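You operate a simulated robot arm through the tools that you are given. There is no shell and no other tool.

The job below is to be done with a simulated two-armed robot. You get a single attempt, and the scene is never put back.

TASK
Clamp the tee, seat the yellow-taped tube and ring the joint.
Fine: the 22 MM ring; open the vice last.

The check looks at the end state, three seconds after you hand in, the way a careful person would. Anything else that was tipped, shoved, dropped, spilled or broken makes it a failure.

THE ROBOT
Two 6-joint arms with fingered hands on one trunk that stands fixed in place. Base frame: the origin is at the foot of the trunk, x ahead of it, y to its left, z up; the work surface is at about z = 800. Lengths are in mm, angles in rad, forces in N, time in s.
The left shoulder is at [20, 157, 829], the right one opposite. With the tool pointing down near the work surface each hand reaches from about 340 to 840 mm from the base axis, measured 20 degrees to its own side. Payload 4.1 kg a hand.
Tool frame (each hand has its own): the origin (TCP) lies between the finger pads and is the grasp point; the fingertips stand 33 mm ahead of it; z points along the fingers, y is the line along which they close. The gripper opens to 112 mm; its body begins 39 mm behind the TCP. The gripper is a hand of 4 fingers: y runs from the thumb to the fingers, the wrist lies at [-16, -118, -200] in the tool frame, and closing takes about 1.5 s.
Orientation is that of the tool frame in the base frame, as a unit quaternion [x, y, z, w]. With the fingers straight down and the wrist toward the robot, the tool's x, y and z point along [0, 1, 0], [1, 0, 0] and [0, 0, -1] of the base frame.

THE INTERFACE
- The arms move only by the tool play_rows. It takes "left_moves", "right_moves" or both (then of equal length, played together; a hand with none holds still); each is a list of rows, each a list of 6 numbers: the shift along the tool's x, y, z in cm, then the turn, a rotation vector about the tool's x, y, z in rad. In form: [[x, y, z, rx, ry, rz], ...]. A call has 1 to 20 rows; each row is the pose to reach, as a shift and turn from the pose commanded when the call began, along the tool's axes at that moment. "left_grip" and "right_grip" are, for a hand that has rows, the gripper command, from -1 (fully open) to 1 (shut), values between in proportion, set as the call begins (left out, the last holds). Each row takes 0.2 s and may step no farther than 50 mm and 0.15 rad from the row before; otherwise, or with a gripper value out of range, the whole call is refused. A pose out of reach is approached as far as the arm can. The call stops where the force on the tool passes 50 N (or 10 N more than at its start, if that is more) or the arm is blocked; 0.2 s more then pass. The fingers move at their own pace (about 72 mm/s each) and stop on an object; they squeeze with about 27 N. The grip force told is the motor's: it shows also when the fingers shut on nothing. Time passes only in rows, and 0.2 s behind the last, so rows that repeat a pose let the fingers close. It gives the time, the measured TCP pose, the force on the tool (base axes), the opening and the grip force at its end, in the units of the frame above (readings bear some noise), with the torque about the TCP (base axes, N m) and any sound that the robot's microphone picked up.
- Cameras (640 x 400 px; columns grow to the right, rows downward): "scene" is now at [43.9, -36, 1446]; the picture's right is [-0.45, -0.89, 0.00], its down [-0.64, 0.33, -0.70] and it looks along [0.62, -0.32, -0.72] (base axes); focal length 317 px, centre (320, 200). "left" rides on the left gripper at [-66, -89, -130] in its tool frame; the picture's right is [-0.79, -0.29, 0.54], its down [0.55, -0.71, 0.44] and it looks along [0.26, 0.64, 0.72] (tool axes); focal length 247 px, centre (320, 200). "right" rides on the right gripper at [66, -89, -130] in its tool frame; the picture's right is [-0.79, 0.29, -0.54], its down [-0.55, -0.71, 0.44] and it looks along [-0.26, 0.64, 0.72] (tool axes); focal length 247 px, centre (320, 200). There is no depth. A picture from a camera that has moved, and an enlarged one, comes with that camera's place and axes in the base frame and with its lens.
- snapshot(camera): a new picture of that camera. The clock stands still meanwhile.
- curl_fingers(index, middle, ring, thumb_bend, thumb_turn, hand): sets how far each is bent, from 0 (flat) to 100 (curled in); at 30 the hand is open as for a grip, at 70 the pads meet at the TCP. One left out holds its place. A second passes; each finger stops where it meets its share of the squeeze, and holds until it gets a number again. A gripper value or a shape takes the hand back. It gives what a move gives, with no picture; readings hold the bend of each and the force on the fingers (four entries, about 0 where the hand has none), thumb and palm. thumb_turn goes from beside the hand (0) to across from the fingers (100), as for a grip.
- hand_shape(shape, hand): the hand has 4 fingers and takes this shape, open, in about a second: jaw (thumb against the fingers, like two jaws); tri (thumb and two fingers); tip (a fingertip pinch); poke (one finger out to press); point (the index stretched); flat (the hand flat); cup (the hand cupped); fist (a fist). The gripper value then closes the fingers along that shape, each until it touches; the sizes above hold for jaw. It gives what a move gives, with no picture.
- aim_head(pan, tilt): turns the head with the scene camera to pan (to the left, within 1.501 rad either way) and tilt (down, from -0.506 to 1.204), counted from straight ahead of the robot. It gives what a move gives.
- close_up(camera, box): a new picture of the part [left, top, right, bottom] of that camera's present view, enlarged. The clock stands still meanwhile.
- close_job(): hands the job in; it is judged then, once.

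Nothing tells you positions but the pictures and the camera data. Unless the task says otherwise, let go and move clear before handing in.

The tools are called after ">>>" by a JSON object that holds its "api" and its "payload". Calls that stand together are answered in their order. play_rows: Moves the arms, as the interface text tells. Its arguments: {"type":"object","properties":{"left_moves":{"type":"array"},"left_grip":{"type":"number"},"right_moves":{"type":"array"},"right_grip":{"type":"number"}},"required":[]} The other tools are called the same way: hand_shape (shape, hand) gives the hand a shape; curl_fingers (index, middle, ring, thumb_bend, thumb_turn, hand) moves the fingers one by one; aim_head (pan, tilt) turns the head that bears the scene camera; snapshot (camera) takes a picture; close_up (camera, box) takes an enlarged picture of a part of a camera's view; close_job () hands the job in.

At the start:

```text
time: 0.0
left_tool_pos: [388.7, -47.2, 1208.0]
left_tcp_rot: [0.843, 0.538, 0.0, 0.0]
left_contact_force: [0.7, -0.4, -0.1]
left_torque: [-0.04, 0.0, 0.03]
left_width: 111.4
left_finger_force: 0.1
left_shape: jaw
left_bend: [30.0, 30.0, 30.0, 30.0, 98.0]
left_finger forces: [0.0, 0.0, 0.0, 0.0, 0.0, 0.1]
right_tool_pos: [422.1, -480.2, 1136.4]
right_tcp_rot: [0.843, 0.538, 0.0, -0.001]
right_contact_force: [1.2, 0.2, 0.2]
right_torque: [0.01, -0.01, -0.02]
right_width: 111.4
right_finger_force: 0.0
right_shape: jaw
right_bend: [30.0, 30.0, 30.0, 30.0, 98.0]
right_finger forces: [0.0, 0.0, 0.0, 0.0, 0.0, 0.0]
head pan, tilt (commanded): [-0.469, 0.801]
```

scene: 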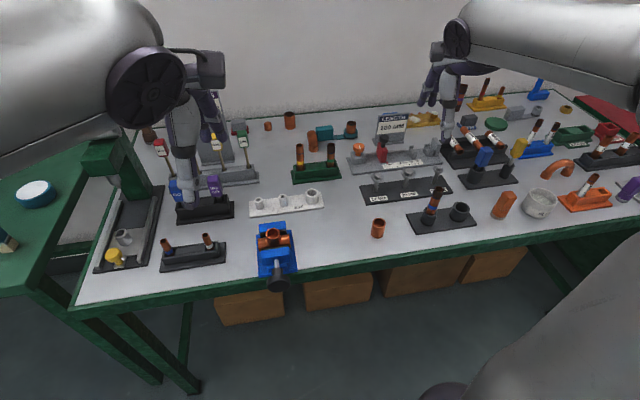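
right: 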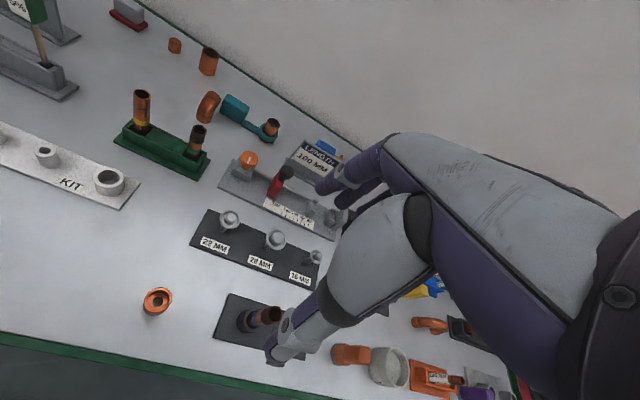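
left: 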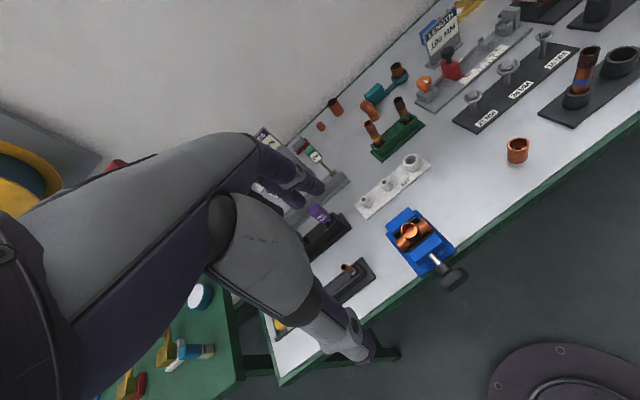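

I see a crowded plumbing bench: a blue vice at the near edge with a copper tee in it, racks of tubes, and a black board labelled 22/28/15 MM with rings. I'll look closer at these areas before moving.

>>> {"api": "close_up", "payload": {"camera": "scene", "box": [220, 160, 340, 300]}}

>>> {"api": "close_up", "payload": {"camera": "scene", "box": [330, 100, 490, 240]}}

>>> {"api": "close_up", "payload": {"camera": "scene", "box": [440, 60, 640, 220]}}

>>> {"api": "close_up", "payload": {"camera": "scene", "box": [80, 110, 260, 280]}}

>>> {"api": "close_up", "payload": {"camera": "scene", "box": [240, 90, 400, 200]}}

```text
2.86 times, centred on (280, 230) of scene
camera zoom: at [43.9, -36.0, 1446.0], right [-0.45, -0.89, 0.0], down [-0.64, 0.33, -0.7], along [0.62, -0.32, -0.72], focal length 906 px, centre (434, 114)
```

zoom: 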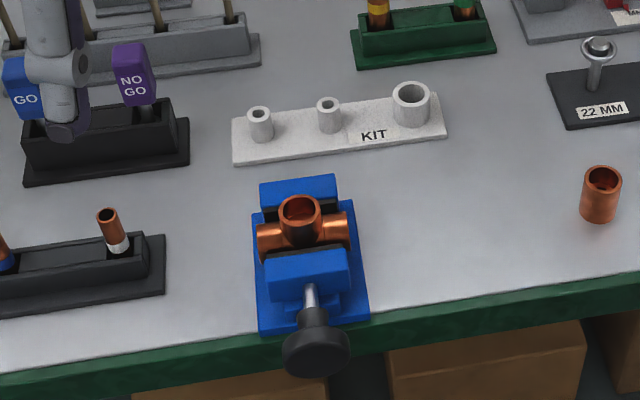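

```text
2.86 times, centred on (410, 170) of scene
camera zoom: at [43.9, -36.0, 1446.0], right [-0.45, -0.89, 0.0], down [-0.64, 0.33, -0.7], along [0.62, -0.32, -0.72], focal length 906 px, centre (63, 286)
```

zoom: 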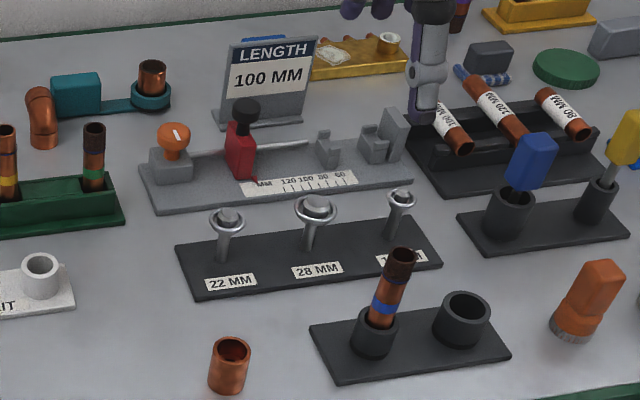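

```text
2.50 times, centred on (540, 140) of scene
camera zoom: at [43.9, -36.0, 1446.0], right [-0.45, -0.89, 0.0], down [-0.64, 0.33, -0.7], along [0.62, -0.32, -0.72], focal length 792 px, centre (-230, 350)
```

zoom: 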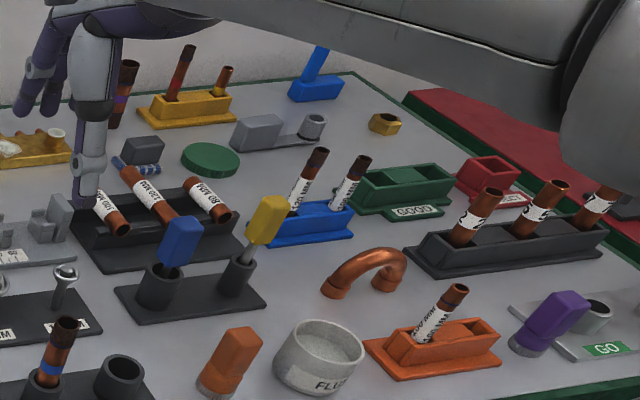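

```text
2.35 times, centred on (170, 195) of scene
camera zoom: at [43.9, -36.0, 1446.0], right [-0.45, -0.89, 0.0], down [-0.64, 0.33, -0.7], along [0.62, -0.32, -0.72], focal length 746 px, centre (673, 212)
```

zoom: 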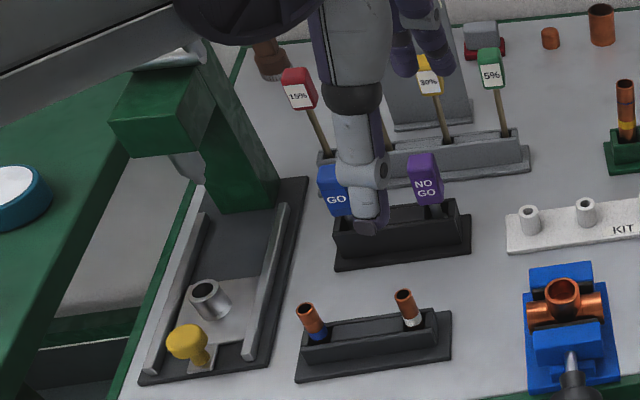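

```text
3.64 times, centred on (320, 145) of scene
camera zoom: at [43.9, -36.0, 1446.0], right [-0.45, -0.89, 0.0], down [-0.64, 0.33, -0.7], along [0.62, -0.32, -0.72], focal length 1153 px, centre (320, 400)
```

zoom: 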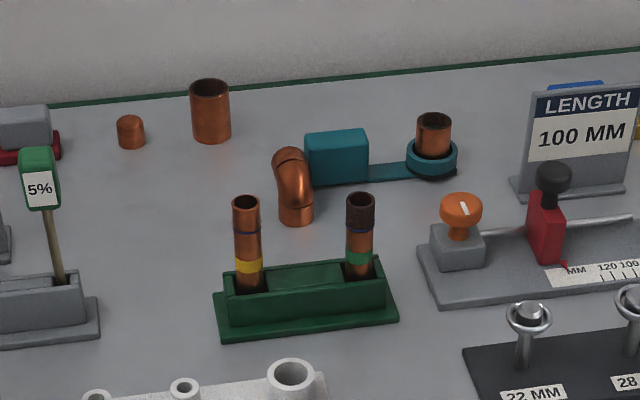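

>>> {"api": "close_up", "payload": {"camera": "left", "box": [350, 180, 490, 310]}}

>>> {"api": "close_up", "payload": {"camera": "left", "box": [310, 60, 450, 170]}}

>>> {"api": "close_up", "payload": {"camera": "right", "box": [80, 60, 240, 200]}}

>>> {"api": "close_up", "payload": {"camera": "right", "box": [180, 130, 360, 290]}}

>>> {"api": "close_up", "payload": {"camera": "scene", "box": [245, 210, 305, 300]}}

>>> {"api": "close_up", "payload": {"camera": "scene", "box": [285, 130, 345, 190]}}

>>> {"api": "close_up", "payload": {"camera": "scene", "box": [355, 160, 455, 210]}}

```text
3.08 times, centred on (420, 245) of left
camera zoom: at [280.7, -69.2, 1339.0], right [-0.59, -0.6, -0.54], down [-0.41, 0.8, -0.44], along [0.69, -0.04, -0.72], focal length 760 px, centre (12, 62)
```

zoom: 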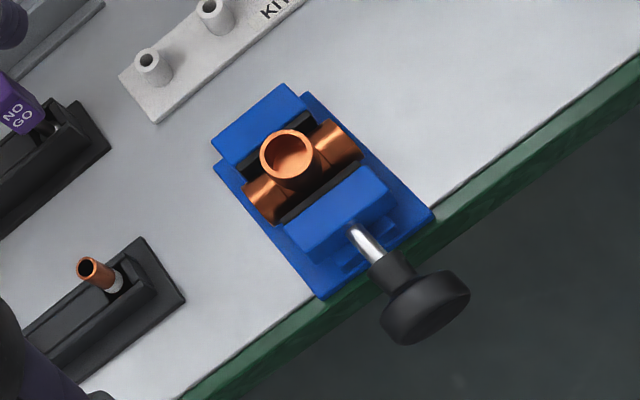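

```text
3.64 times, centred on (380, 115) of left
camera zoom: at [280.7, -69.2, 1339.0], right [-0.59, -0.6, -0.54], down [-0.41, 0.8, -0.44], along [0.69, -0.04, -0.72], focal length 898 px, centre (102, 509)
```

zoom: 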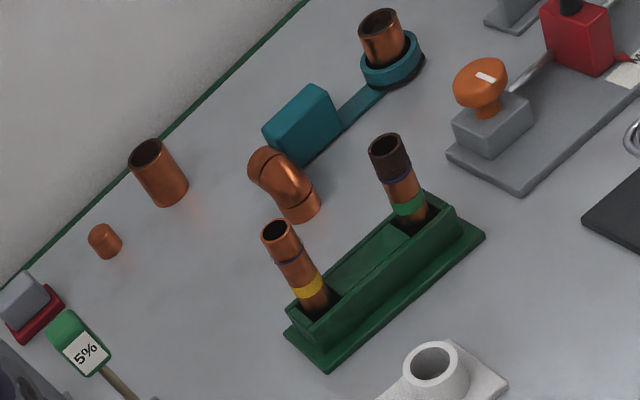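

```text
2.86 times, centred on (160, 130) of right
camera zoom: at [368.9, -382.7, 1266.7], right [-0.07, -0.84, 0.54], down [-0.88, -0.2, -0.44], along [0.47, -0.5, -0.72], focal length 706 px, centre (777, 400)
```

zoom: 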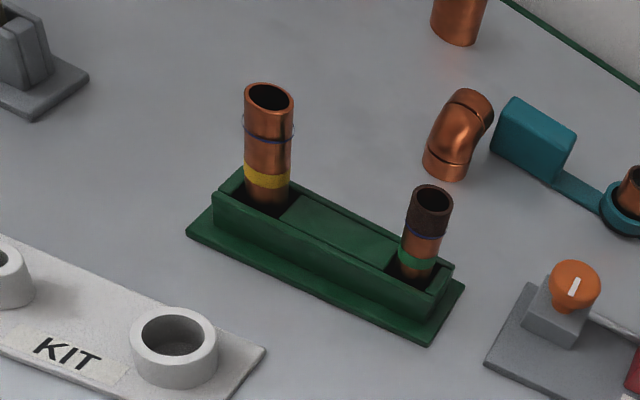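

```text
2.50 times, centred on (270, 210) of right
camera zoom: at [368.9, -382.7, 1266.7], right [-0.07, -0.84, 0.54], down [-0.88, -0.2, -0.44], along [0.47, -0.5, -0.72], focal length 617 px, centre (445, 175)
```

zoom: 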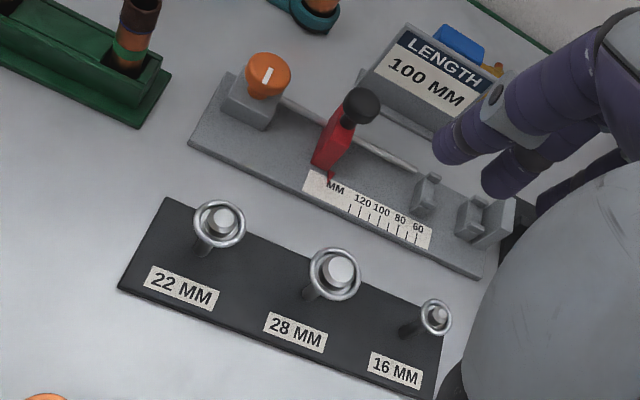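

```text
4.44 times, centred on (275, 255) of scene
camera zoom: at [43.9, -36.0, 1446.0], right [-0.45, -0.89, 0.0], down [-0.64, 0.33, -0.7], along [0.62, -0.32, -0.72], focal length 1409 px, centre (520, -44)
```

zoom: 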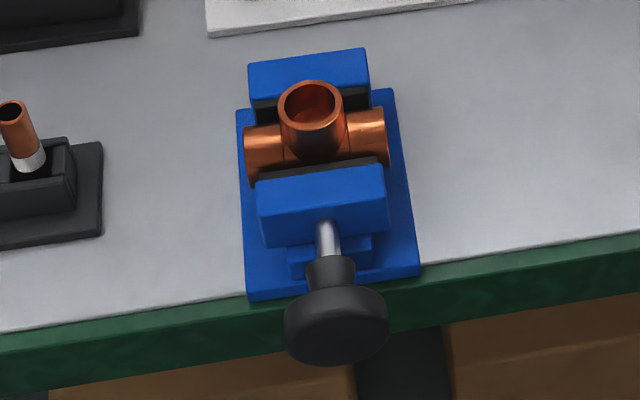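

```text
6.67 times, centred on (315, 160) of scene
camera zoom: at [43.9, -36.0, 1446.0], right [-0.45, -0.89, 0.0], down [-0.64, 0.33, -0.7], along [0.62, -0.32, -0.72], focal length 2113 px, centre (353, 467)
```

zoom: 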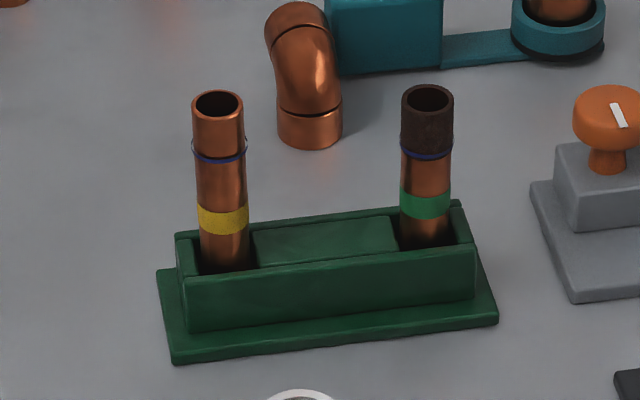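

```text
6.40 times, centred on (405, 185) of scene
camera zoom: at [43.9, -36.0, 1446.0], right [-0.45, -0.89, 0.0], down [-0.64, 0.33, -0.7], along [0.62, -0.32, -0.72], focal length 2029 px, centre (-224, 296)
```

zoom: 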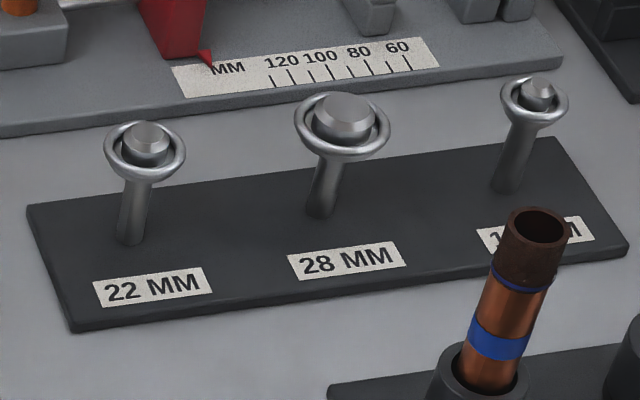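

I see the tee standing mouth-up in the blue vice at about (490, -147), its black knob facing the robot. The yellow-taped tube is in the green rack near (717, -313), and the 22 MM ring is on its post near (535, -455). I'll bring the left hand down to view the vice from the side before touching anything.

>>> {"api": "play_rows", "payload": {"left_moves": [[0.5, 0.2, 4, 0, 0, 0.13], [0.9, 0.3, 8, 0, 0, 0.26], [1.4, 0.5, 12, 0, 0, 0.39], [1.9, 0.7, 16, 0, 0, 0.52], [2.4, 0.9, 20, 0, 0, 0.65], [2.8, 1.0, 24.6, 0, 0, 0.78]]}}

>>> {"api": "snapshot", "payload": {"camera": "left"}}

>>> {"api": "snapshot", "payload": {"camera": "scene"}}

```text
time: 1.4
left_tool_pos: [410.0, -24.5, 962.1]
left_tcp_rot: [0.984, 0.179, 0.001, 0.001]
left_contact_force: [0.2, 0.2, 0.6]
left_torque: [-0.04, -0.02, 0.0]
left_width: 111.8
left_finger_force: 0.1
left_shape: jaw
left_bend: [30.0, 30.0, 30.0, 30.0, 98.0]
left_finger forces: [0.0, 0.0, 0.0, 0.1, 0.1, 0.0]
right_tool_pos: [422.4, -481.1, 1136.8]
right_tcp_rot: [0.843, 0.537, 0.0, -0.001]
right_contact_force: [0.7, -0.5, -0.3]
right_torque: [-0.03, 0.0, 0.02]
right_width: 111.4
right_finger_force: 0.0
right_shape: jaw
right_bend: [30.0, 30.0, 30.0, 30.0, 98.0]
right_finger forces: [0.0, 0.0, 0.0, 0.1, 0.0, 0.0]
head pan, tilt (commanded): [-0.469, 0.801]
```

```text
taken
camera left: at [317.4, 36.0, 1092.8], right [-0.84, -0.01, -0.54], down [0.27, 0.86, -0.44], along [0.47, -0.51, -0.72], focal length 247 px, centre (320, 200)
```

left: 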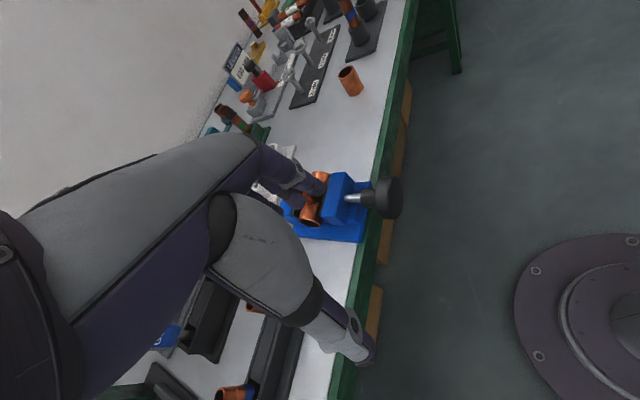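

```text
taken
camera scene: at [43.4, -35.9, 1446.0], right [-0.45, -0.89, 0.0], down [-0.64, 0.33, -0.7], along [0.62, -0.32, -0.72], focal length 317 px, centre (320, 200)
```

scene: 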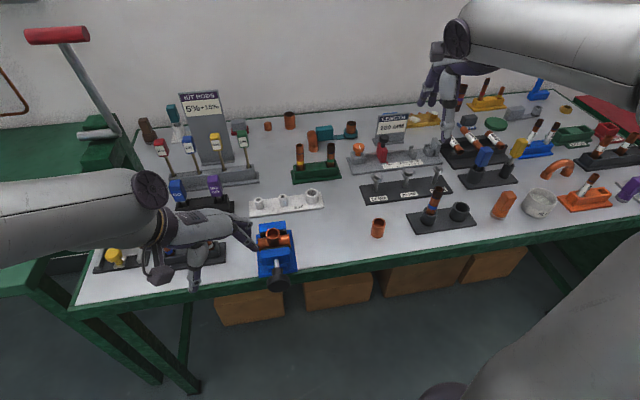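

>>> {"api": "close_up", "payload": {"camera": "left", "box": [270, 140, 420, 260]}}

>>> {"api": "close_up", "payload": {"camera": "scene", "box": [235, 180, 325, 300]}}

```text
3.33 times, centred on (345, 200) of left
camera zoom: at [317.4, 36.0, 1092.8], right [-0.84, -0.01, -0.54], down [0.27, 0.86, -0.44], along [0.47, -0.51, -0.72], focal length 823 px, centre (237, 200)
```

zoom: 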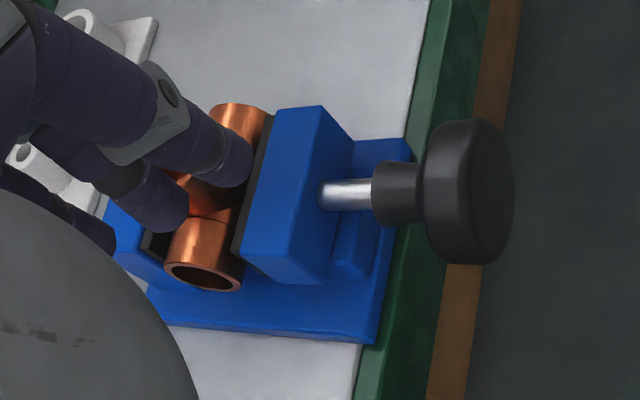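

```text
3.33 times, centred on (280, 240) of scene
camera zoom: at [43.4, -35.9, 1446.0], right [-0.45, -0.89, 0.0], down [-0.64, 0.33, -0.7], along [0.62, -0.32, -0.72], focal length 1057 px, centre (453, 67)
```

zoom: 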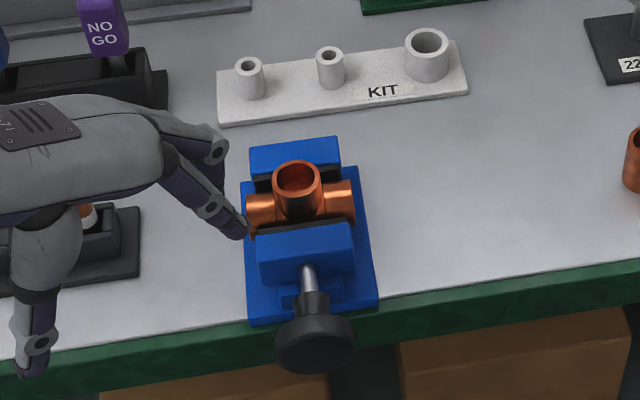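

>>> {"api": "close_up", "payload": {"camera": "scene", "box": [250, 215, 304, 249]}}

>>> {"api": "close_up", "payload": {"camera": "scene", "box": [250, 245, 310, 295]}}

>>> {"api": "close_up", "payload": {"camera": "left", "box": [300, 165, 410, 245]}}

```text
11.76 times, centred on (277, 232) of scene
camera zoom: at [43.4, -35.9, 1446.0], right [-0.45, -0.89, 0.0], down [-0.64, 0.33, -0.7], along [0.62, -0.32, -0.72], focal length 3729 px, centre (826, -176)
```

zoom: 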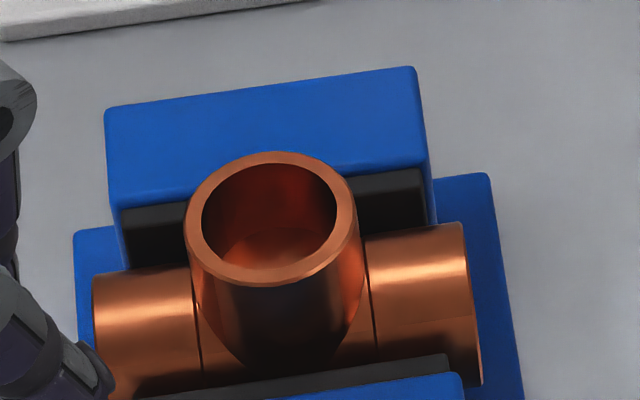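

```text
8.00 times, centred on (280, 270) of scene
camera zoom: at [43.4, -35.9, 1446.0], right [-0.45, -0.89, 0.0], down [-0.64, 0.33, -0.7], along [0.62, -0.32, -0.72], focal length 2536 px, centre (640, -360)
```

zoom: 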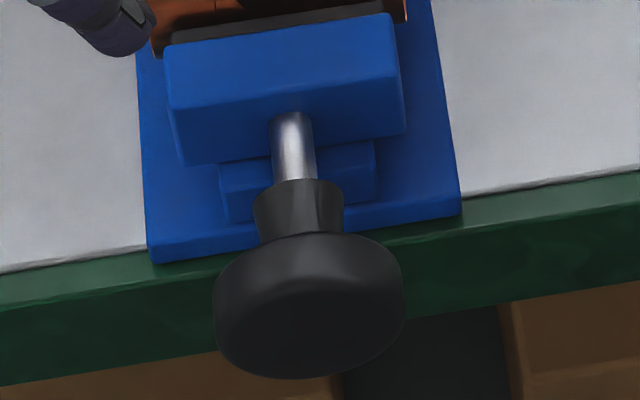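

```text
5.00 times, centred on (355, 205) of left
camera zoom: at [317.4, 36.0, 1092.8], right [-0.84, -0.01, -0.54], down [0.27, 0.86, -0.44], along [0.47, -0.51, -0.72], focal length 1235 px, centre (145, 175)
```

zoom: 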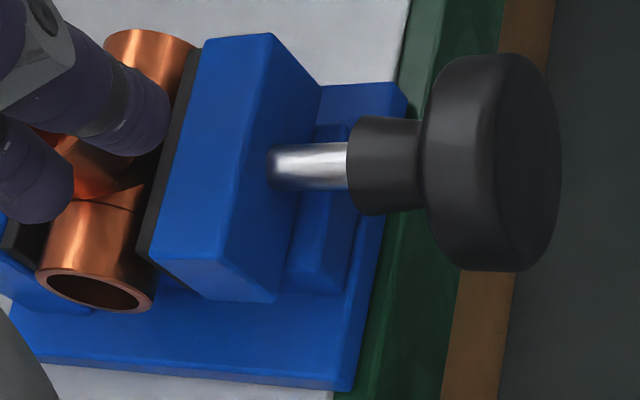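

>>> {"api": "play_rows", "payload": {"left_moves": [[-1.1, 1.4, 0, 0, 0, 0.131], [-2.2, 2.8, 0, 0, 0, 0.262], [-3.4, 4.3, 0, 0, 0, 0.393], [-4.5, 5.7, 0, 0, 0, 0.524], [-5.6, 7.1, 0, 0, 0, 0.655], [-5.6, 7.1, 0, 0, 0, 0.655]]}}

>>> {"api": "snapshot", "payload": {"camera": "left"}}

>>> {"api": "snapshot", "payload": {"camera": "scene"}}

```text
time: 2.8
left_tool_pos: [381.2, -112.2, 962.5]
left_tcp_rot: [0.989, -0.148, 0.0, 0.0]
left_contact_force: [1.2, 1.5, 0.0]
left_torque: [-0.01, 0.01, -0.04]
left_width: 112.1
left_finger_force: 0.1
left_shape: jaw
left_bend: [30.0, 30.0, 30.0, 30.0, 98.0]
left_finger forces: [0.0, 0.0, 0.0, 0.0, 0.0, 0.1]
right_tool_pos: [422.0, -480.7, 1137.4]
right_tcp_rot: [0.843, 0.538, -0.001, 0.001]
right_contact_force: [-0.4, -0.4, 0.8]
right_torque: [-0.04, 0.01, 0.0]
right_width: 111.4
right_finger_force: 0.0
right_shape: jaw
right_bend: [30.0, 30.0, 30.0, 30.0, 98.0]
right_finger forces: [0.0, 0.1, 0.0, 0.1, 0.0, 0.0]
head pan, tilt (commanded): [-0.469, 0.801]
```

```text
taken
camera left: at [345.8, -7.7, 1093.1], right [-0.67, 0.51, -0.54], down [0.74, 0.52, -0.44], along [0.06, -0.69, -0.72], focal length 247 px, centre (320, 200)
```

left: 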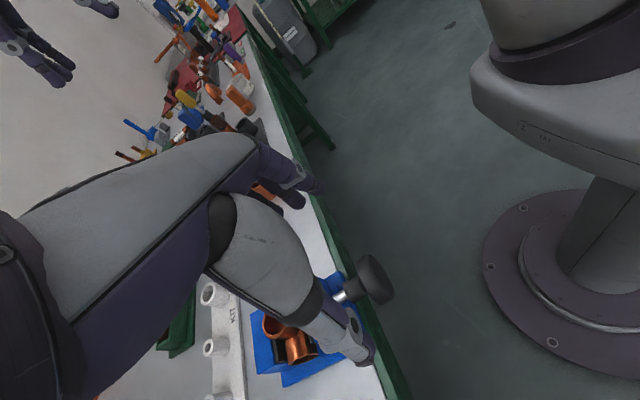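

```text
taken
camera scene: at [43.8, -35.9, 1446.0], right [-0.45, -0.89, 0.0], down [-0.64, 0.33, -0.7], along [0.62, -0.32, -0.72], focal length 317 px, centre (320, 200)
```

scene: 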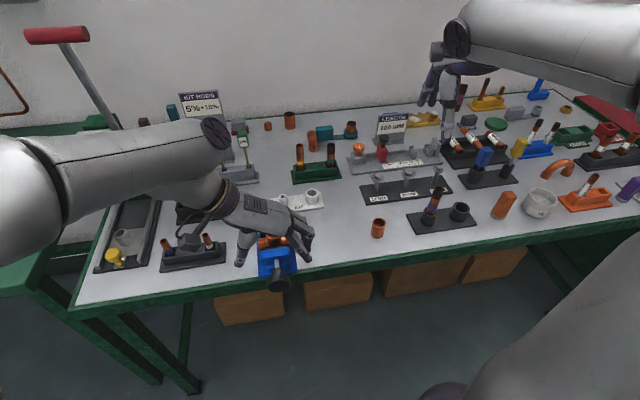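

>>> {"api": "close_up", "payload": {"camera": "scene", "box": [210, 170, 340, 300]}}

>>> {"api": "close_up", "payload": {"camera": "left", "box": [200, 120, 440, 400]}}

```text
3.08 times, centred on (275, 235) of scene
camera zoom: at [43.8, -35.9, 1446.0], right [-0.45, -0.89, 0.0], down [-0.64, 0.33, -0.7], along [0.62, -0.32, -0.72], focal length 975 px, centre (458, 92)
```

zoom: 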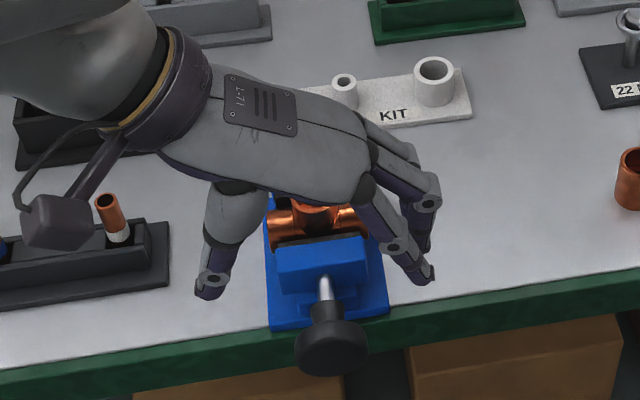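

```text
1.43 times, centred on (320, 260) of left
camera zoom: at [345.8, -7.7, 1093.1], right [-0.67, 0.51, -0.54], down [0.74, 0.52, -0.44], along [0.06, -0.69, -0.72], focal length 353 px, centre (320, 114)
```

zoom: 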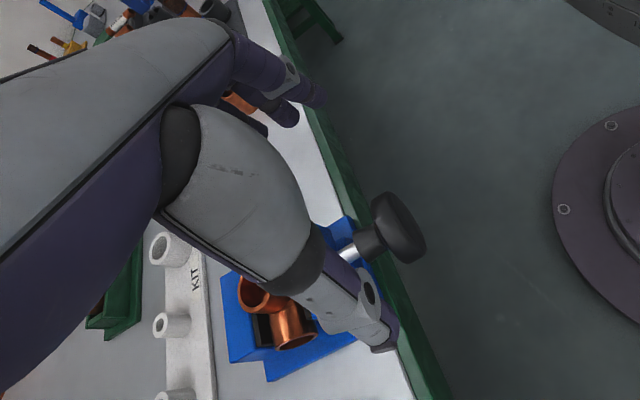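

The left hand hovers over the vice knob, which I triangulate at about (383, -111, 847) with its axis along the bench normal. I'll lower the open hand so the fingers straddle the knob.

>>> {"api": "play_rows", "payload": {"left_moves": [[-0.3, -0.2, 3.5, 0, 0, 0], [-0.3, -0.2, 7, 0, 0, 0], [-0.3, -0.2, 9.5, 0, 0, 0], [-0.3, -0.2, 11.4, 0, 0, 0], [-0.3, -0.2, 11.4, 0, 0, 0]]}}

>>> {"api": "close_up", "payload": {"camera": "scene", "box": [210, 190, 350, 310]}}

>>> {"api": "snapshot", "payload": {"camera": "left"}}

```text
time: 4.0
left_tool_pos: [379.6, -108.7, 848.2]
left_tcp_rot: [0.989, -0.149, 0.0, -0.001]
left_contact_force: [-0.8, -0.5, -0.2]
left_torque: [0.03, 0.0, -0.01]
left_width: 111.8
left_finger_force: 0.1
left_shape: jaw
left_bend: [30.0, 30.0, 30.0, 30.0, 98.0]
left_finger forces: [0.0, 0.0, 0.0, 0.0, 0.0, 0.0]
right_tool_pos: [423.1, -480.8, 1137.3]
right_tcp_rot: [0.843, 0.537, 0.0, 0.0]
right_contact_force: [0.7, -0.3, 0.7]
right_torque: [-0.03, -0.02, 0.02]
right_width: 111.6
right_finger_force: 0.1
right_shape: jaw
right_bend: [30.0, 30.0, 30.0, 30.0, 98.0]
right_finger forces: [0.0, 0.0, 0.1, 0.0, 0.1, 0.1]
head pan, tilt (commanded): [-0.469, 0.801]
```

```text
3.33 times, centred on (280, 250) of scene
camera zoom: at [43.8, -36.0, 1446.0], right [-0.45, -0.89, 0.0], down [-0.64, 0.33, -0.7], along [0.62, -0.32, -0.72], focal length 1057 px, centre (453, 33)
```

zoom: 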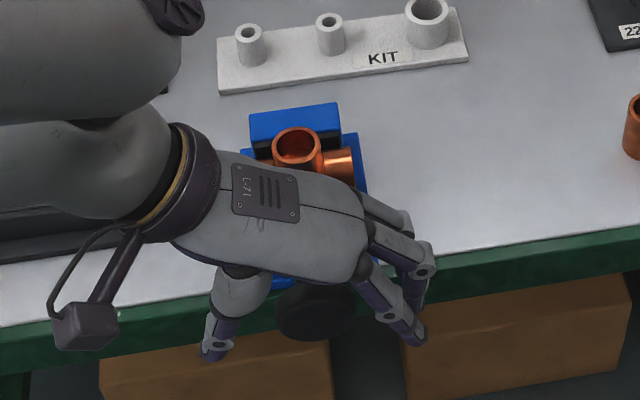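

```text
taken
camera left: at [343.1, -5.0, 978.5], right [-0.67, 0.51, -0.54], down [0.74, 0.52, -0.44], along [0.06, -0.69, -0.72], focal length 247 px, centre (320, 200)
```

left: 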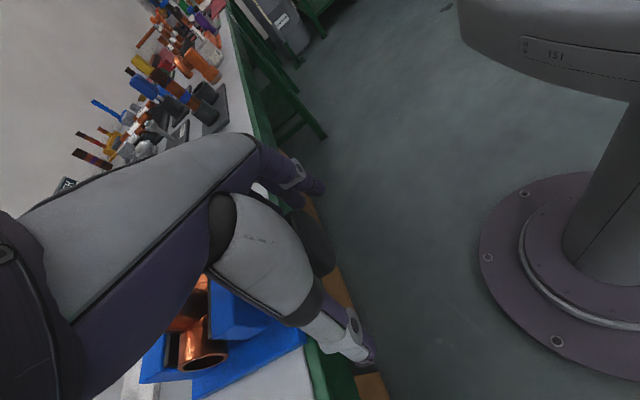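

>>> {"api": "curl_fingers", "payload": {"hand": "left", "ring": 5}}

>>> {"api": "close_up", "payload": {"camera": "scene", "box": [210, 190, 350, 310]}}

```text
time: 5.0
left_tool_pos: [380.5, -108.4, 848.1]
left_tcp_rot: [0.989, -0.149, 0.0, 0.0]
left_contact_force: [0.1, -0.3, 0.2]
left_torque: [0.0, 0.01, 0.01]
left_width: 112.4
left_finger_force: 0.0
left_shape: fingers
left_bend: [30.0, 30.0, 5.0, 30.0, 98.0]
left_finger forces: [0.0, 0.0, 0.1, 0.0, 0.0, 0.0]
right_tool_pos: [421.8, -479.9, 1137.5]
right_tcp_rot: [0.843, 0.538, 0.0, 0.0]
right_contact_force: [-0.1, 0.2, -0.1]
right_torque: [-0.01, -0.01, 0.0]
right_width: 111.8
right_finger_force: 0.1
right_shape: jaw
right_bend: [30.0, 30.0, 30.0, 30.0, 98.0]
right_finger forces: [0.0, 0.1, 0.1, 0.1, 0.0, 0.0]
head pan, tilt (commanded): [-0.469, 0.801]
```

```text
3.33 times, centred on (280, 250) of scene
camera zoom: at [43.9, -36.0, 1446.0], right [-0.45, -0.89, 0.0], down [-0.64, 0.33, -0.7], along [0.62, -0.32, -0.72], focal length 1057 px, centre (453, 33)
```

zoom: 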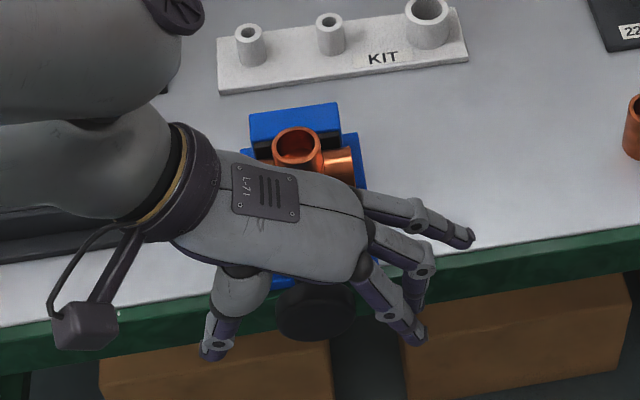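

>>> {"api": "curl_fingers", "payload": {"hand": "left", "index": 70, "middle": 70, "thumb_bend": 70}}

>>> {"api": "close_up", "payload": {"camera": "scene", "box": [210, 190, 350, 310]}}

>>> {"api": "close_up", "payload": {"camera": "left", "box": [140, 150, 400, 400]}}

```text
time: 6.0
left_tool_pos: [379.1, -108.7, 848.5]
left_tcp_rot: [0.989, -0.149, -0.001, -0.001]
left_contact_force: [-4.7, -8.0, -5.1]
left_torque: [0.01, 0.02, -0.16]
left_width: 32.4
left_finger_force: 17.8
left_shape: fingers
left_bend: [57.0, 63.0, 5.0, 63.0, 97.0]
left_finger forces: [13.6, 9.9, 0.1, 0.1, 12.8, 0.0]
right_tool_pos: [422.1, -480.6, 1137.9]
right_tcp_rot: [0.843, 0.538, -0.001, 0.0]
right_contact_force: [-0.3, 0.8, -1.0]
right_torque: [0.0, -0.04, 0.0]
right_width: 111.5
right_finger_force: 0.0
right_shape: jaw
right_bend: [30.0, 30.0, 30.0, 30.0, 98.0]
right_finger forces: [0.0, 0.1, 0.0, 0.1, 0.0, 0.0]
head pan, tilt (commanded): [-0.469, 0.801]
```

```text
3.33 times, centred on (280, 250) of scene
camera zoom: at [43.8, -36.3, 1446.0], right [-0.45, -0.89, 0.0], down [-0.64, 0.33, -0.7], along [0.62, -0.32, -0.72], focal length 1057 px, centre (453, 33)
```

zoom: 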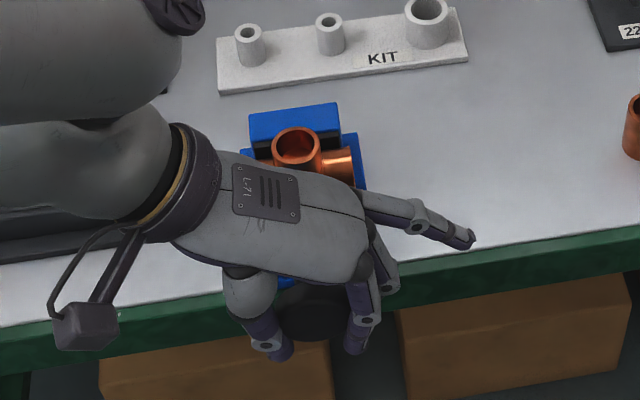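

```text
1.60 times, centred on (270, 275) of left
camera zoom: at [342.8, -5.4, 978.7], right [-0.67, 0.51, -0.54], down [0.74, 0.52, -0.44], along [0.06, -0.69, -0.72], focal length 395 px, centre (400, 80)
```

zoom: 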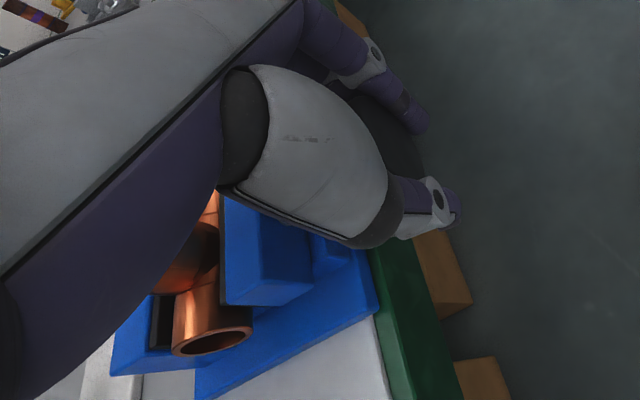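

The knob is gripped by thumb, index and middle. I'll test a small clockwise turn about the screw axis and watch the jaw.

>>> {"api": "play_rows", "payload": {"left_moves": [[0, 0, 0, 0.08, 0, 0], [0, 0, 0, 0.16, 0, 0], [0, 0, 0, 0.24, 0, 0], [0, 0, 0, 0.32, 0, 0], [0, 0, 0, 0.32, 0, 0]]}}

>>> {"api": "close_up", "payload": {"camera": "scene", "box": [210, 190, 350, 310]}}

>>> {"api": "close_up", "payload": {"camera": "left", "box": [140, 150, 400, 400]}}

```text
time: 7.2
left_tool_pos: [379.1, -108.5, 848.1]
left_tcp_rot: [0.976, -0.147, 0.024, -0.158]
left_contact_force: [-9.0, -9.3, -5.5]
left_torque: [-0.01, 0.14, -0.21]
left_width: 31.8
left_finger_force: 18.8
left_shape: fingers
left_bend: [57.0, 63.0, 5.0, 64.0, 97.0]
left_finger forces: [16.3, 10.4, 0.0, 0.1, 11.0, 0.0]
right_tool_pos: [421.4, -481.5, 1138.0]
right_tcp_rot: [0.842, 0.539, 0.0, 0.0]
right_contact_force: [0.3, -1.3, -0.6]
right_torque: [0.01, -0.02, 0.02]
right_width: 111.6
right_finger_force: 0.0
right_shape: jaw
right_bend: [30.0, 30.0, 30.0, 30.0, 98.0]
right_finger forces: [0.0, 0.0, 0.0, 0.1, 0.0, 0.1]
head pan, tilt (commanded): [-0.469, 0.801]
```

```text
3.33 times, centred on (280, 250) of scene
camera zoom: at [43.6, -36.3, 1446.0], right [-0.45, -0.89, 0.0], down [-0.64, 0.33, -0.7], along [0.62, -0.31, -0.72], focal length 1057 px, centre (453, 33)
```

zoom: 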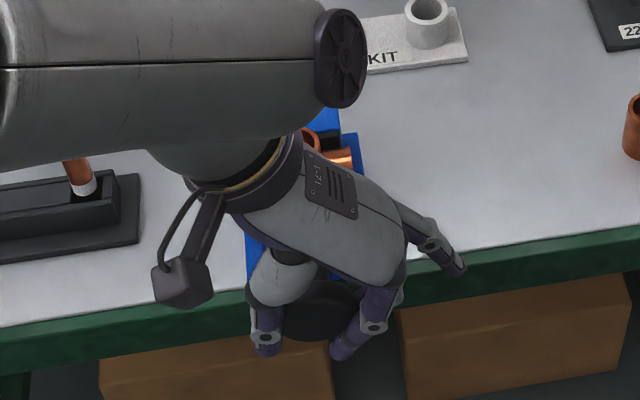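

```text
1.60 times, centred on (270, 275) of left
camera zoom: at [329.6, -48.8, 1000.5], right [-0.63, 0.65, -0.42], down [0.77, 0.61, -0.19], along [0.13, -0.44, -0.89], focal length 395 px, centre (400, 80)
```

zoom: 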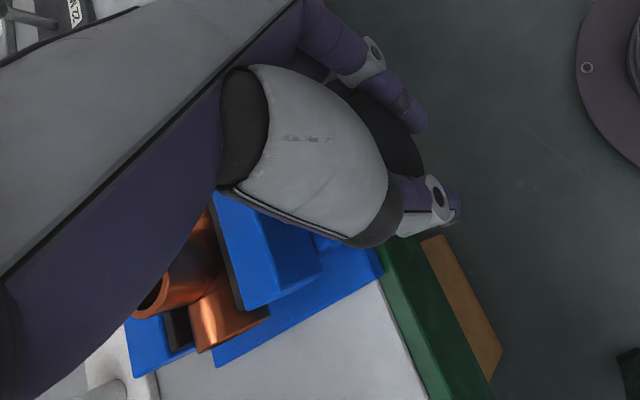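

>>> {"api": "play_rows", "payload": {"left_moves": [[0.2, 0, 0, 0, 0, 0], [0.4, 0, 0, 0, 0, 0], [0.4, 0, 0, 0, 0, 0]]}}

>>> {"api": "close_up", "payload": {"camera": "left", "box": [140, 150, 400, 400]}}

```text
time: 8.0
left_tool_pos: [380.6, -108.7, 847.4]
left_tcp_rot: [0.976, -0.147, 0.022, -0.159]
left_contact_force: [-23.4, -4.4, -4.9]
left_torque: [0.11, 0.28, -0.39]
left_width: 32.6
left_finger_force: 20.7
left_shape: fingers
left_bend: [55.0, 64.0, 5.0, 65.0, 96.0]
left_finger forces: [22.1, 7.2, 0.1, 0.0, 11.0, 0.0]
right_tool_pos: [421.2, -481.9, 1137.7]
right_tcp_rot: [0.843, 0.538, 0.0, -0.001]
right_contact_force: [-0.9, -0.5, 0.0]
right_torque: [-0.02, -0.01, 0.0]
right_width: 111.7
right_finger_force: 0.1
right_shape: jaw
right_bend: [30.0, 30.0, 30.0, 30.0, 98.0]
right_finger forces: [0.0, 0.1, 0.0, 0.0, 0.0, 0.0]
head pan, tilt (commanded): [-0.469, 0.801]
```

```text
1.60 times, centred on (270, 275) of left
camera zoom: at [332.3, -49.0, 1000.4], right [-0.63, 0.66, -0.42], down [0.77, 0.61, -0.19], along [0.13, -0.44, -0.89], focal length 395 px, centre (400, 80)
```

zoom: 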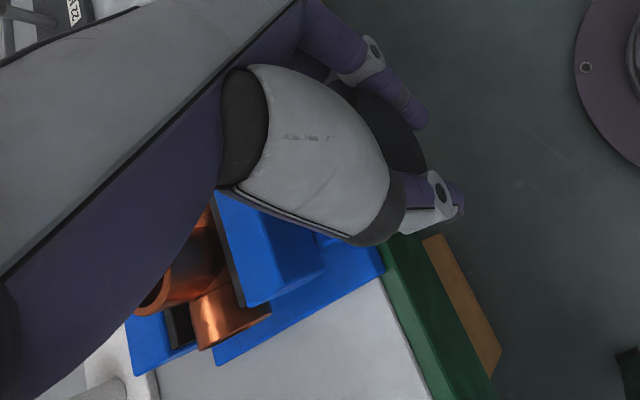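

>>> {"api": "play_rows", "payload": {"left_moves": [[-0.4, 0, 0, 0, 0, 0], [-0.4, 0, 0, 0.1, 0, 0], [-0.4, 0, 0, 0.2, 0, 0], [-0.4, 0, 0, 0.3, 0, 0], [-0.4, 0, 0, 0.4, 0, 0], [-0.4, 0, 0, 0.5, 0, 0], [-0.4, 0, 0, 0.6, 0, 0], [-0.4, 0, 0, 0.6, 0, 0]]}}

>>> {"api": "close_up", "payload": {"camera": "left", "box": [140, 150, 400, 400]}}

>>> {"api": "snapshot", "payload": {"camera": "scene"}}

```text
time: 9.8
left_tool_pos: [379.9, -109.3, 848.5]
left_tcp_rot: [0.886, -0.133, 0.067, -0.439]
left_contact_force: [-5.8, -11.3, -5.8]
left_torque: [-0.06, 0.15, -0.18]
left_width: 31.4
left_finger_force: 21.7
left_shape: fingers
left_bend: [56.0, 63.0, 5.0, 65.0, 97.0]
left_finger forces: [17.6, 13.5, 1.3, 0.1, 10.5, 0.0]
right_tool_pos: [422.3, -481.1, 1136.6]
right_tcp_rot: [0.843, 0.538, 0.0, 0.0]
right_contact_force: [0.5, 0.7, -0.2]
right_torque: [-0.05, -0.01, 0.02]
right_width: 111.6
right_finger_force: 0.0
right_shape: jaw
right_bend: [30.0, 30.0, 30.0, 30.0, 98.0]
right_finger forces: [0.0, 0.0, 0.0, 0.0, 0.0, 0.1]
head pan, tilt (commanded): [-0.469, 0.801]
```

```text
1.60 times, centred on (270, 275) of left
camera zoom: at [302.6, -137.8, 998.8], right [-0.58, 0.81, -0.1], down [0.76, 0.58, 0.3], along [0.3, 0.1, -0.95], focal length 395 px, centre (400, 80)
```

zoom: 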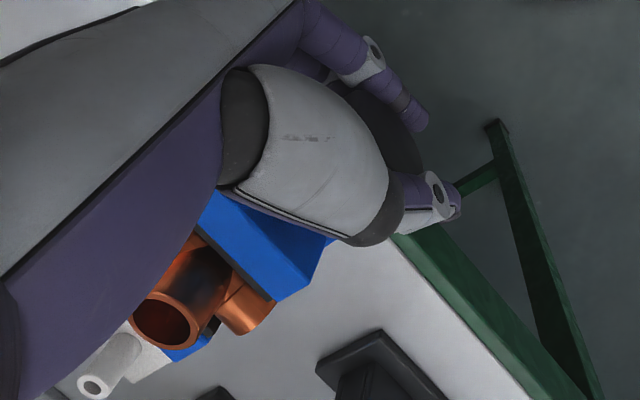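

```text
taken
camera scene: at [43.7, -36.4, 1446.0], right [-0.45, -0.89, 0.0], down [-0.64, 0.33, -0.7], along [0.62, -0.31, -0.72], focal length 317 px, centre (320, 200)
```

scene: 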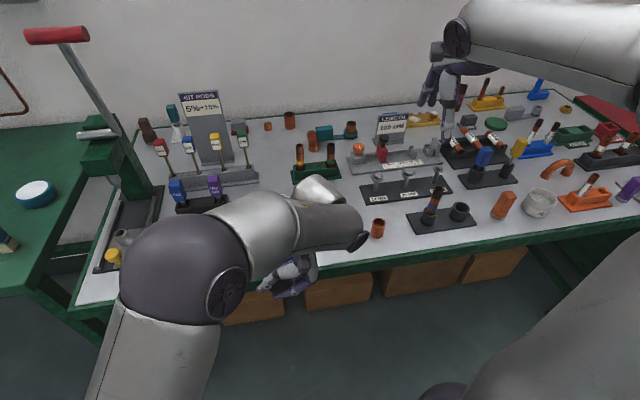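

>>> {"api": "curl_fingers", "payload": {"hand": "left", "index": 30, "middle": 30, "thumb_bend": 30}}

>>> {"api": "play_rows", "payload": {"left_moves": [[0, 0, 0, -0.13, 0, 0], [0, 0, 0, -0.26, 0, 0], [0, 0, 0, -0.39, 0, 0], [0, 0, 0, -0.52, 0, 0], [0, 0, 0, -0.65, 0, 0], [0, 0, 0, -0.78, 0, 0], [0, 0, 0, -0.92, 0, 0], [0, 0, 0, -0.92, 0, 0]]}}

>>> {"api": "close_up", "payload": {"camera": "left", "box": [140, 150, 400, 400]}}

>>> {"api": "close_up", "payload": {"camera": "scene", "box": [210, 190, 350, 310]}}

```text
time: 10.8
left_tool_pos: [381.4, -109.2, 847.7]
left_tcp_rot: [0.886, -0.133, 0.067, -0.439]
left_contact_force: [-0.2, 0.2, 0.1]
left_torque: [-0.02, -0.01, -0.02]
left_width: 112.4
left_finger_force: 0.2
left_shape: fingers
left_bend: [30.0, 30.0, 5.0, 30.0, 97.0]
left_finger forces: [0.1, 0.1, 0.5, 0.0, 0.1, 0.1]
right_tool_pos: [422.3, -481.1, 1138.0]
right_tcp_rot: [0.843, 0.538, 0.0, -0.001]
right_contact_force: [0.0, 0.3, 0.4]
right_torque: [0.04, 0.02, -0.01]
right_width: 111.5
right_finger_force: 0.0
right_shape: jaw
right_bend: [30.0, 30.0, 30.0, 30.0, 98.0]
right_finger forces: [0.0, 0.1, 0.1, 0.1, 0.1, 0.1]
head pan, tilt (commanded): [-0.469, 0.801]
```

```text
time: 12.6
left_tool_pos: [380.2, -108.9, 849.1]
left_tcp_rot: [0.989, -0.148, 0.0, 0.001]
left_contact_force: [-0.3, 0.0, 0.6]
left_torque: [0.02, 0.05, 0.03]
left_width: 112.7
left_finger_force: 0.0
left_shape: fingers
left_bend: [30.0, 30.0, 5.0, 30.0, 97.0]
left_finger forces: [0.0, 0.0, 0.0, 0.0, 0.0, 0.0]
right_tool_pos: [422.2, -479.9, 1135.8]
right_tcp_rot: [0.843, 0.539, 0.0, 0.0]
right_contact_force: [-0.2, -2.2, 0.3]
right_torque: [0.03, -0.04, 0.0]
right_width: 111.3
right_finger_force: 0.0
right_shape: jaw
right_bend: [30.0, 30.0, 30.0, 30.0, 98.0]
right_finger forces: [0.1, 0.0, 0.0, 0.0, 0.0, 0.1]
head pan, tilt (commanded): [-0.469, 0.801]
```

```text
1.60 times, centred on (270, 275) of left
camera zoom: at [343.5, -4.5, 979.8], right [-0.67, 0.51, -0.54], down [0.74, 0.52, -0.44], along [0.06, -0.69, -0.72], focal length 395 px, centre (400, 80)
```

zoom: 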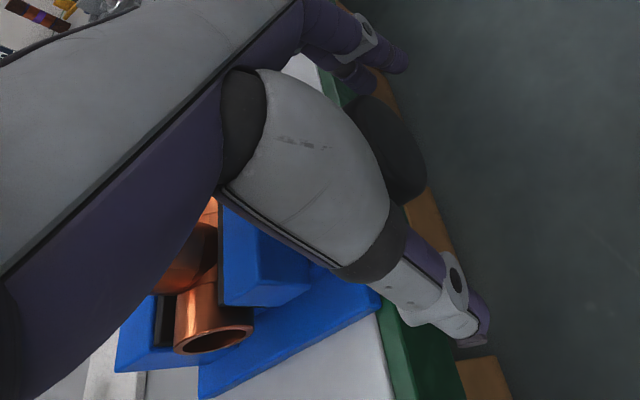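

```text
3.33 times, centred on (280, 250) of scene
camera zoom: at [43.8, -36.0, 1446.0], right [-0.45, -0.89, 0.0], down [-0.64, 0.33, -0.7], along [0.62, -0.32, -0.72], focal length 1057 px, centre (453, 33)
```

zoom: 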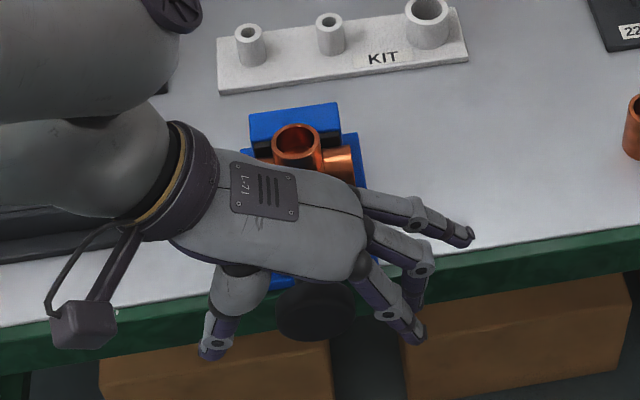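

>>> {"api": "play_rows", "payload": {"left_moves": [[0, 0, -4, 0, 0, 0], [0, 0, -8, 0, 0, 0], [0, 0, -11.5, 0, 0, 0], [0, -5, -11.5, 0, 0, 0], [0, -10, -11.5, 0, 0, 0], [0, -12, -11.5, 0, 0, 0], [0, -12, -11.5, 0, 0, 0]]}}

>>> {"api": "close_up", "payload": {"camera": "scene", "box": [250, 215, 304, 249]}}

>>> {"api": "close_up", "payload": {"camera": "scene", "box": [250, 245, 310, 295]}}

>>> {"api": "snapshot", "payload": {"camera": "left"}}

```text
time: 14.2
left_tool_pos: [415.3, 6.6, 964.1]
left_tcp_rot: [0.989, -0.149, 0.0, 0.0]
left_contact_force: [-0.6, -1.1, 0.0]
left_torque: [0.0, 0.01, -0.01]
left_width: 112.7
left_finger_force: 0.0
left_shape: fingers
left_bend: [30.0, 30.0, 5.0, 30.0, 97.0]
left_finger forces: [0.0, 0.1, 0.0, 0.0, 0.0, 0.1]
right_tool_pos: [422.1, -481.1, 1136.8]
right_tcp_rot: [0.843, 0.538, 0.0, 0.001]
right_contact_force: [-0.5, 0.4, 0.3]
right_torque: [-0.02, 0.01, -0.02]
right_width: 111.5
right_finger_force: 0.1
right_shape: jaw
right_bend: [30.0, 30.0, 30.0, 30.0, 98.0]
right_finger forces: [0.0, 0.1, 0.0, 0.0, 0.0, 0.1]
head pan, tilt (commanded): [-0.469, 0.801]
```

```text
11.76 times, centred on (277, 232) of scene
camera zoom: at [43.8, -36.1, 1446.0], right [-0.45, -0.89, 0.0], down [-0.64, 0.33, -0.7], along [0.62, -0.32, -0.72], focal length 3729 px, centre (826, -176)
```

zoom: 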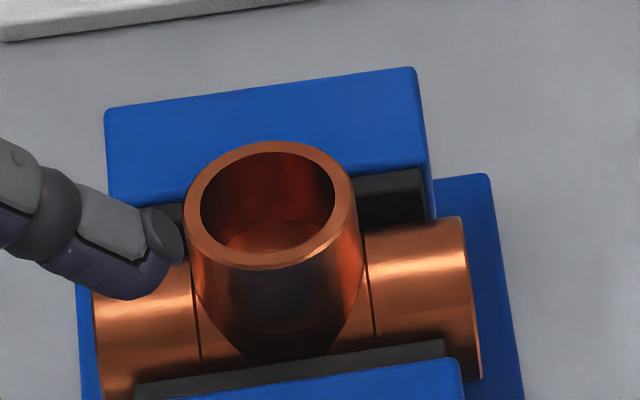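

```text
8.00 times, centred on (280, 270) of scene
camera zoom: at [43.8, -36.1, 1446.0], right [-0.45, -0.89, 0.0], down [-0.64, 0.33, -0.7], along [0.62, -0.32, -0.72], focal length 2536 px, centre (640, -360)
```

zoom: 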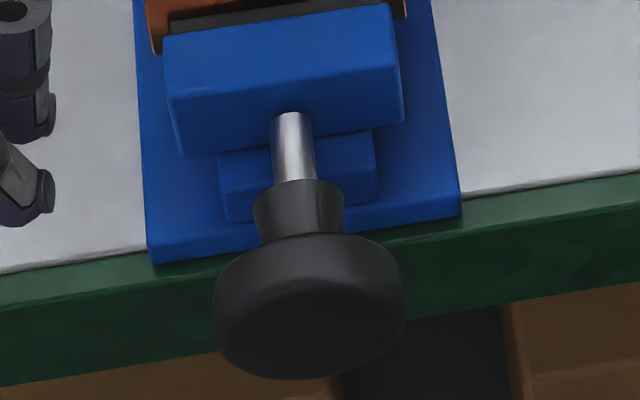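

```text
taken
camera left: at [379.7, 109.8, 1094.2], right [-0.67, 0.51, -0.54], down [0.74, 0.52, -0.44], along [0.06, -0.69, -0.72], focal length 247 px, centre (320, 200)
```

left: 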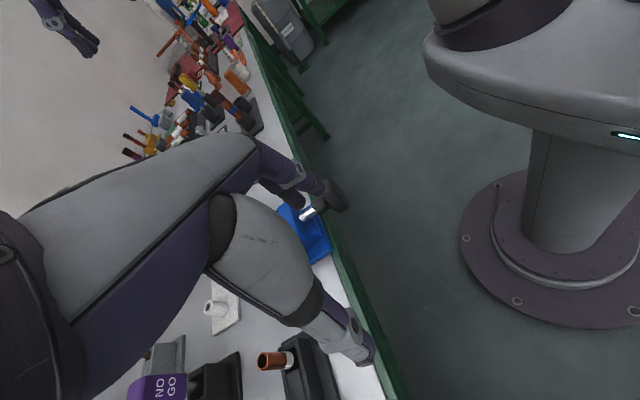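

The clockwise turn moved the front jaw about 3 mm forward (the knob itself stays put), so it is a screw and clockwise clamps. I'll go back to the knob and keep turning clockwise until it tightens.

>>> {"api": "play_rows", "payload": {"left_moves": [[0, 5, 0, 0, 0, 0], [0, 10, 0, 0, 0, 0], [0, 12, 0, 0, 0, 0], [-0.1, 12, 4, 0, 0, 0], [-0.1, 12, 8, 0, 0, 0], [-0.1, 12, 11.5, 0, 0, 0], [-0.1, 12.1, 11.5, -0.13, 0, 0], [-0.1, 12.1, 11.5, -0.26, 0, 0], [-0.1, 12.1, 11.5, -0.4, 0, 0], [-0.1, 12.1, 11.5, -0.4, 0, 0]]}}

>>> {"api": "curl_fingers", "payload": {"hand": "left", "index": 70, "middle": 70, "thumb_bend": 70}}

>>> {"api": "close_up", "payload": {"camera": "scene", "box": [210, 190, 350, 310]}}

```text
time: 16.4
left_tool_pos: [380.0, -109.1, 848.2]
left_tcp_rot: [0.969, -0.146, -0.03, 0.196]
left_contact_force: [0.4, -0.1, 0.0]
left_torque: [0.02, 0.01, -0.03]
left_width: 112.7
left_finger_force: 0.1
left_shape: fingers
left_bend: [30.0, 30.0, 5.0, 30.0, 97.0]
left_finger forces: [0.0, 0.0, 0.0, 0.0, 0.1, 0.1]
right_tool_pos: [422.4, -480.6, 1135.8]
right_tcp_rot: [0.843, 0.538, -0.001, 0.001]
right_contact_force: [-0.4, 0.1, 1.0]
right_torque: [0.01, -0.01, 0.0]
right_width: 111.7
right_finger_force: 0.0
right_shape: jaw
right_bend: [30.0, 30.0, 30.0, 30.0, 98.0]
right_finger forces: [0.0, 0.0, 0.0, 0.1, 0.0, 0.1]
head pan, tilt (commanded): [-0.469, 0.801]
```

```text
time: 17.4
left_tool_pos: [379.3, -109.4, 846.9]
left_tcp_rot: [0.969, -0.146, -0.03, 0.196]
left_contact_force: [-3.2, -6.2, -4.3]
left_torque: [-0.02, -0.05, -0.11]
left_width: 32.5
left_finger_force: 17.6
left_shape: fingers
left_bend: [58.0, 64.0, 5.0, 61.0, 97.0]
left_finger forces: [12.4, 8.3, 0.1, 0.0, 14.7, 0.0]
right_tool_pos: [422.7, -480.2, 1137.2]
right_tcp_rot: [0.843, 0.538, 0.0, 0.001]
right_contact_force: [0.2, 0.1, -0.3]
right_torque: [0.04, 0.0, 0.0]
right_width: 111.5
right_finger_force: 0.1
right_shape: jaw
right_bend: [30.0, 30.0, 30.0, 30.0, 98.0]
right_finger forces: [0.0, 0.0, 0.0, 0.0, 0.0, 0.0]
head pan, tilt (commanded): [-0.469, 0.801]
```

```text
3.33 times, centred on (280, 250) of scene
camera zoom: at [43.8, -36.2, 1446.0], right [-0.45, -0.89, 0.0], down [-0.64, 0.33, -0.7], along [0.62, -0.32, -0.72], focal length 1057 px, centre (453, 33)
```

zoom: 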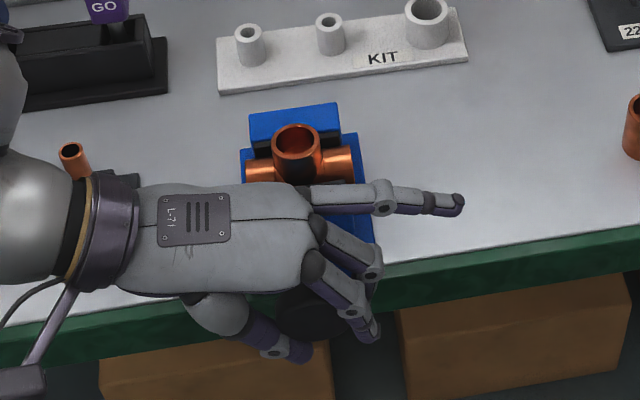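

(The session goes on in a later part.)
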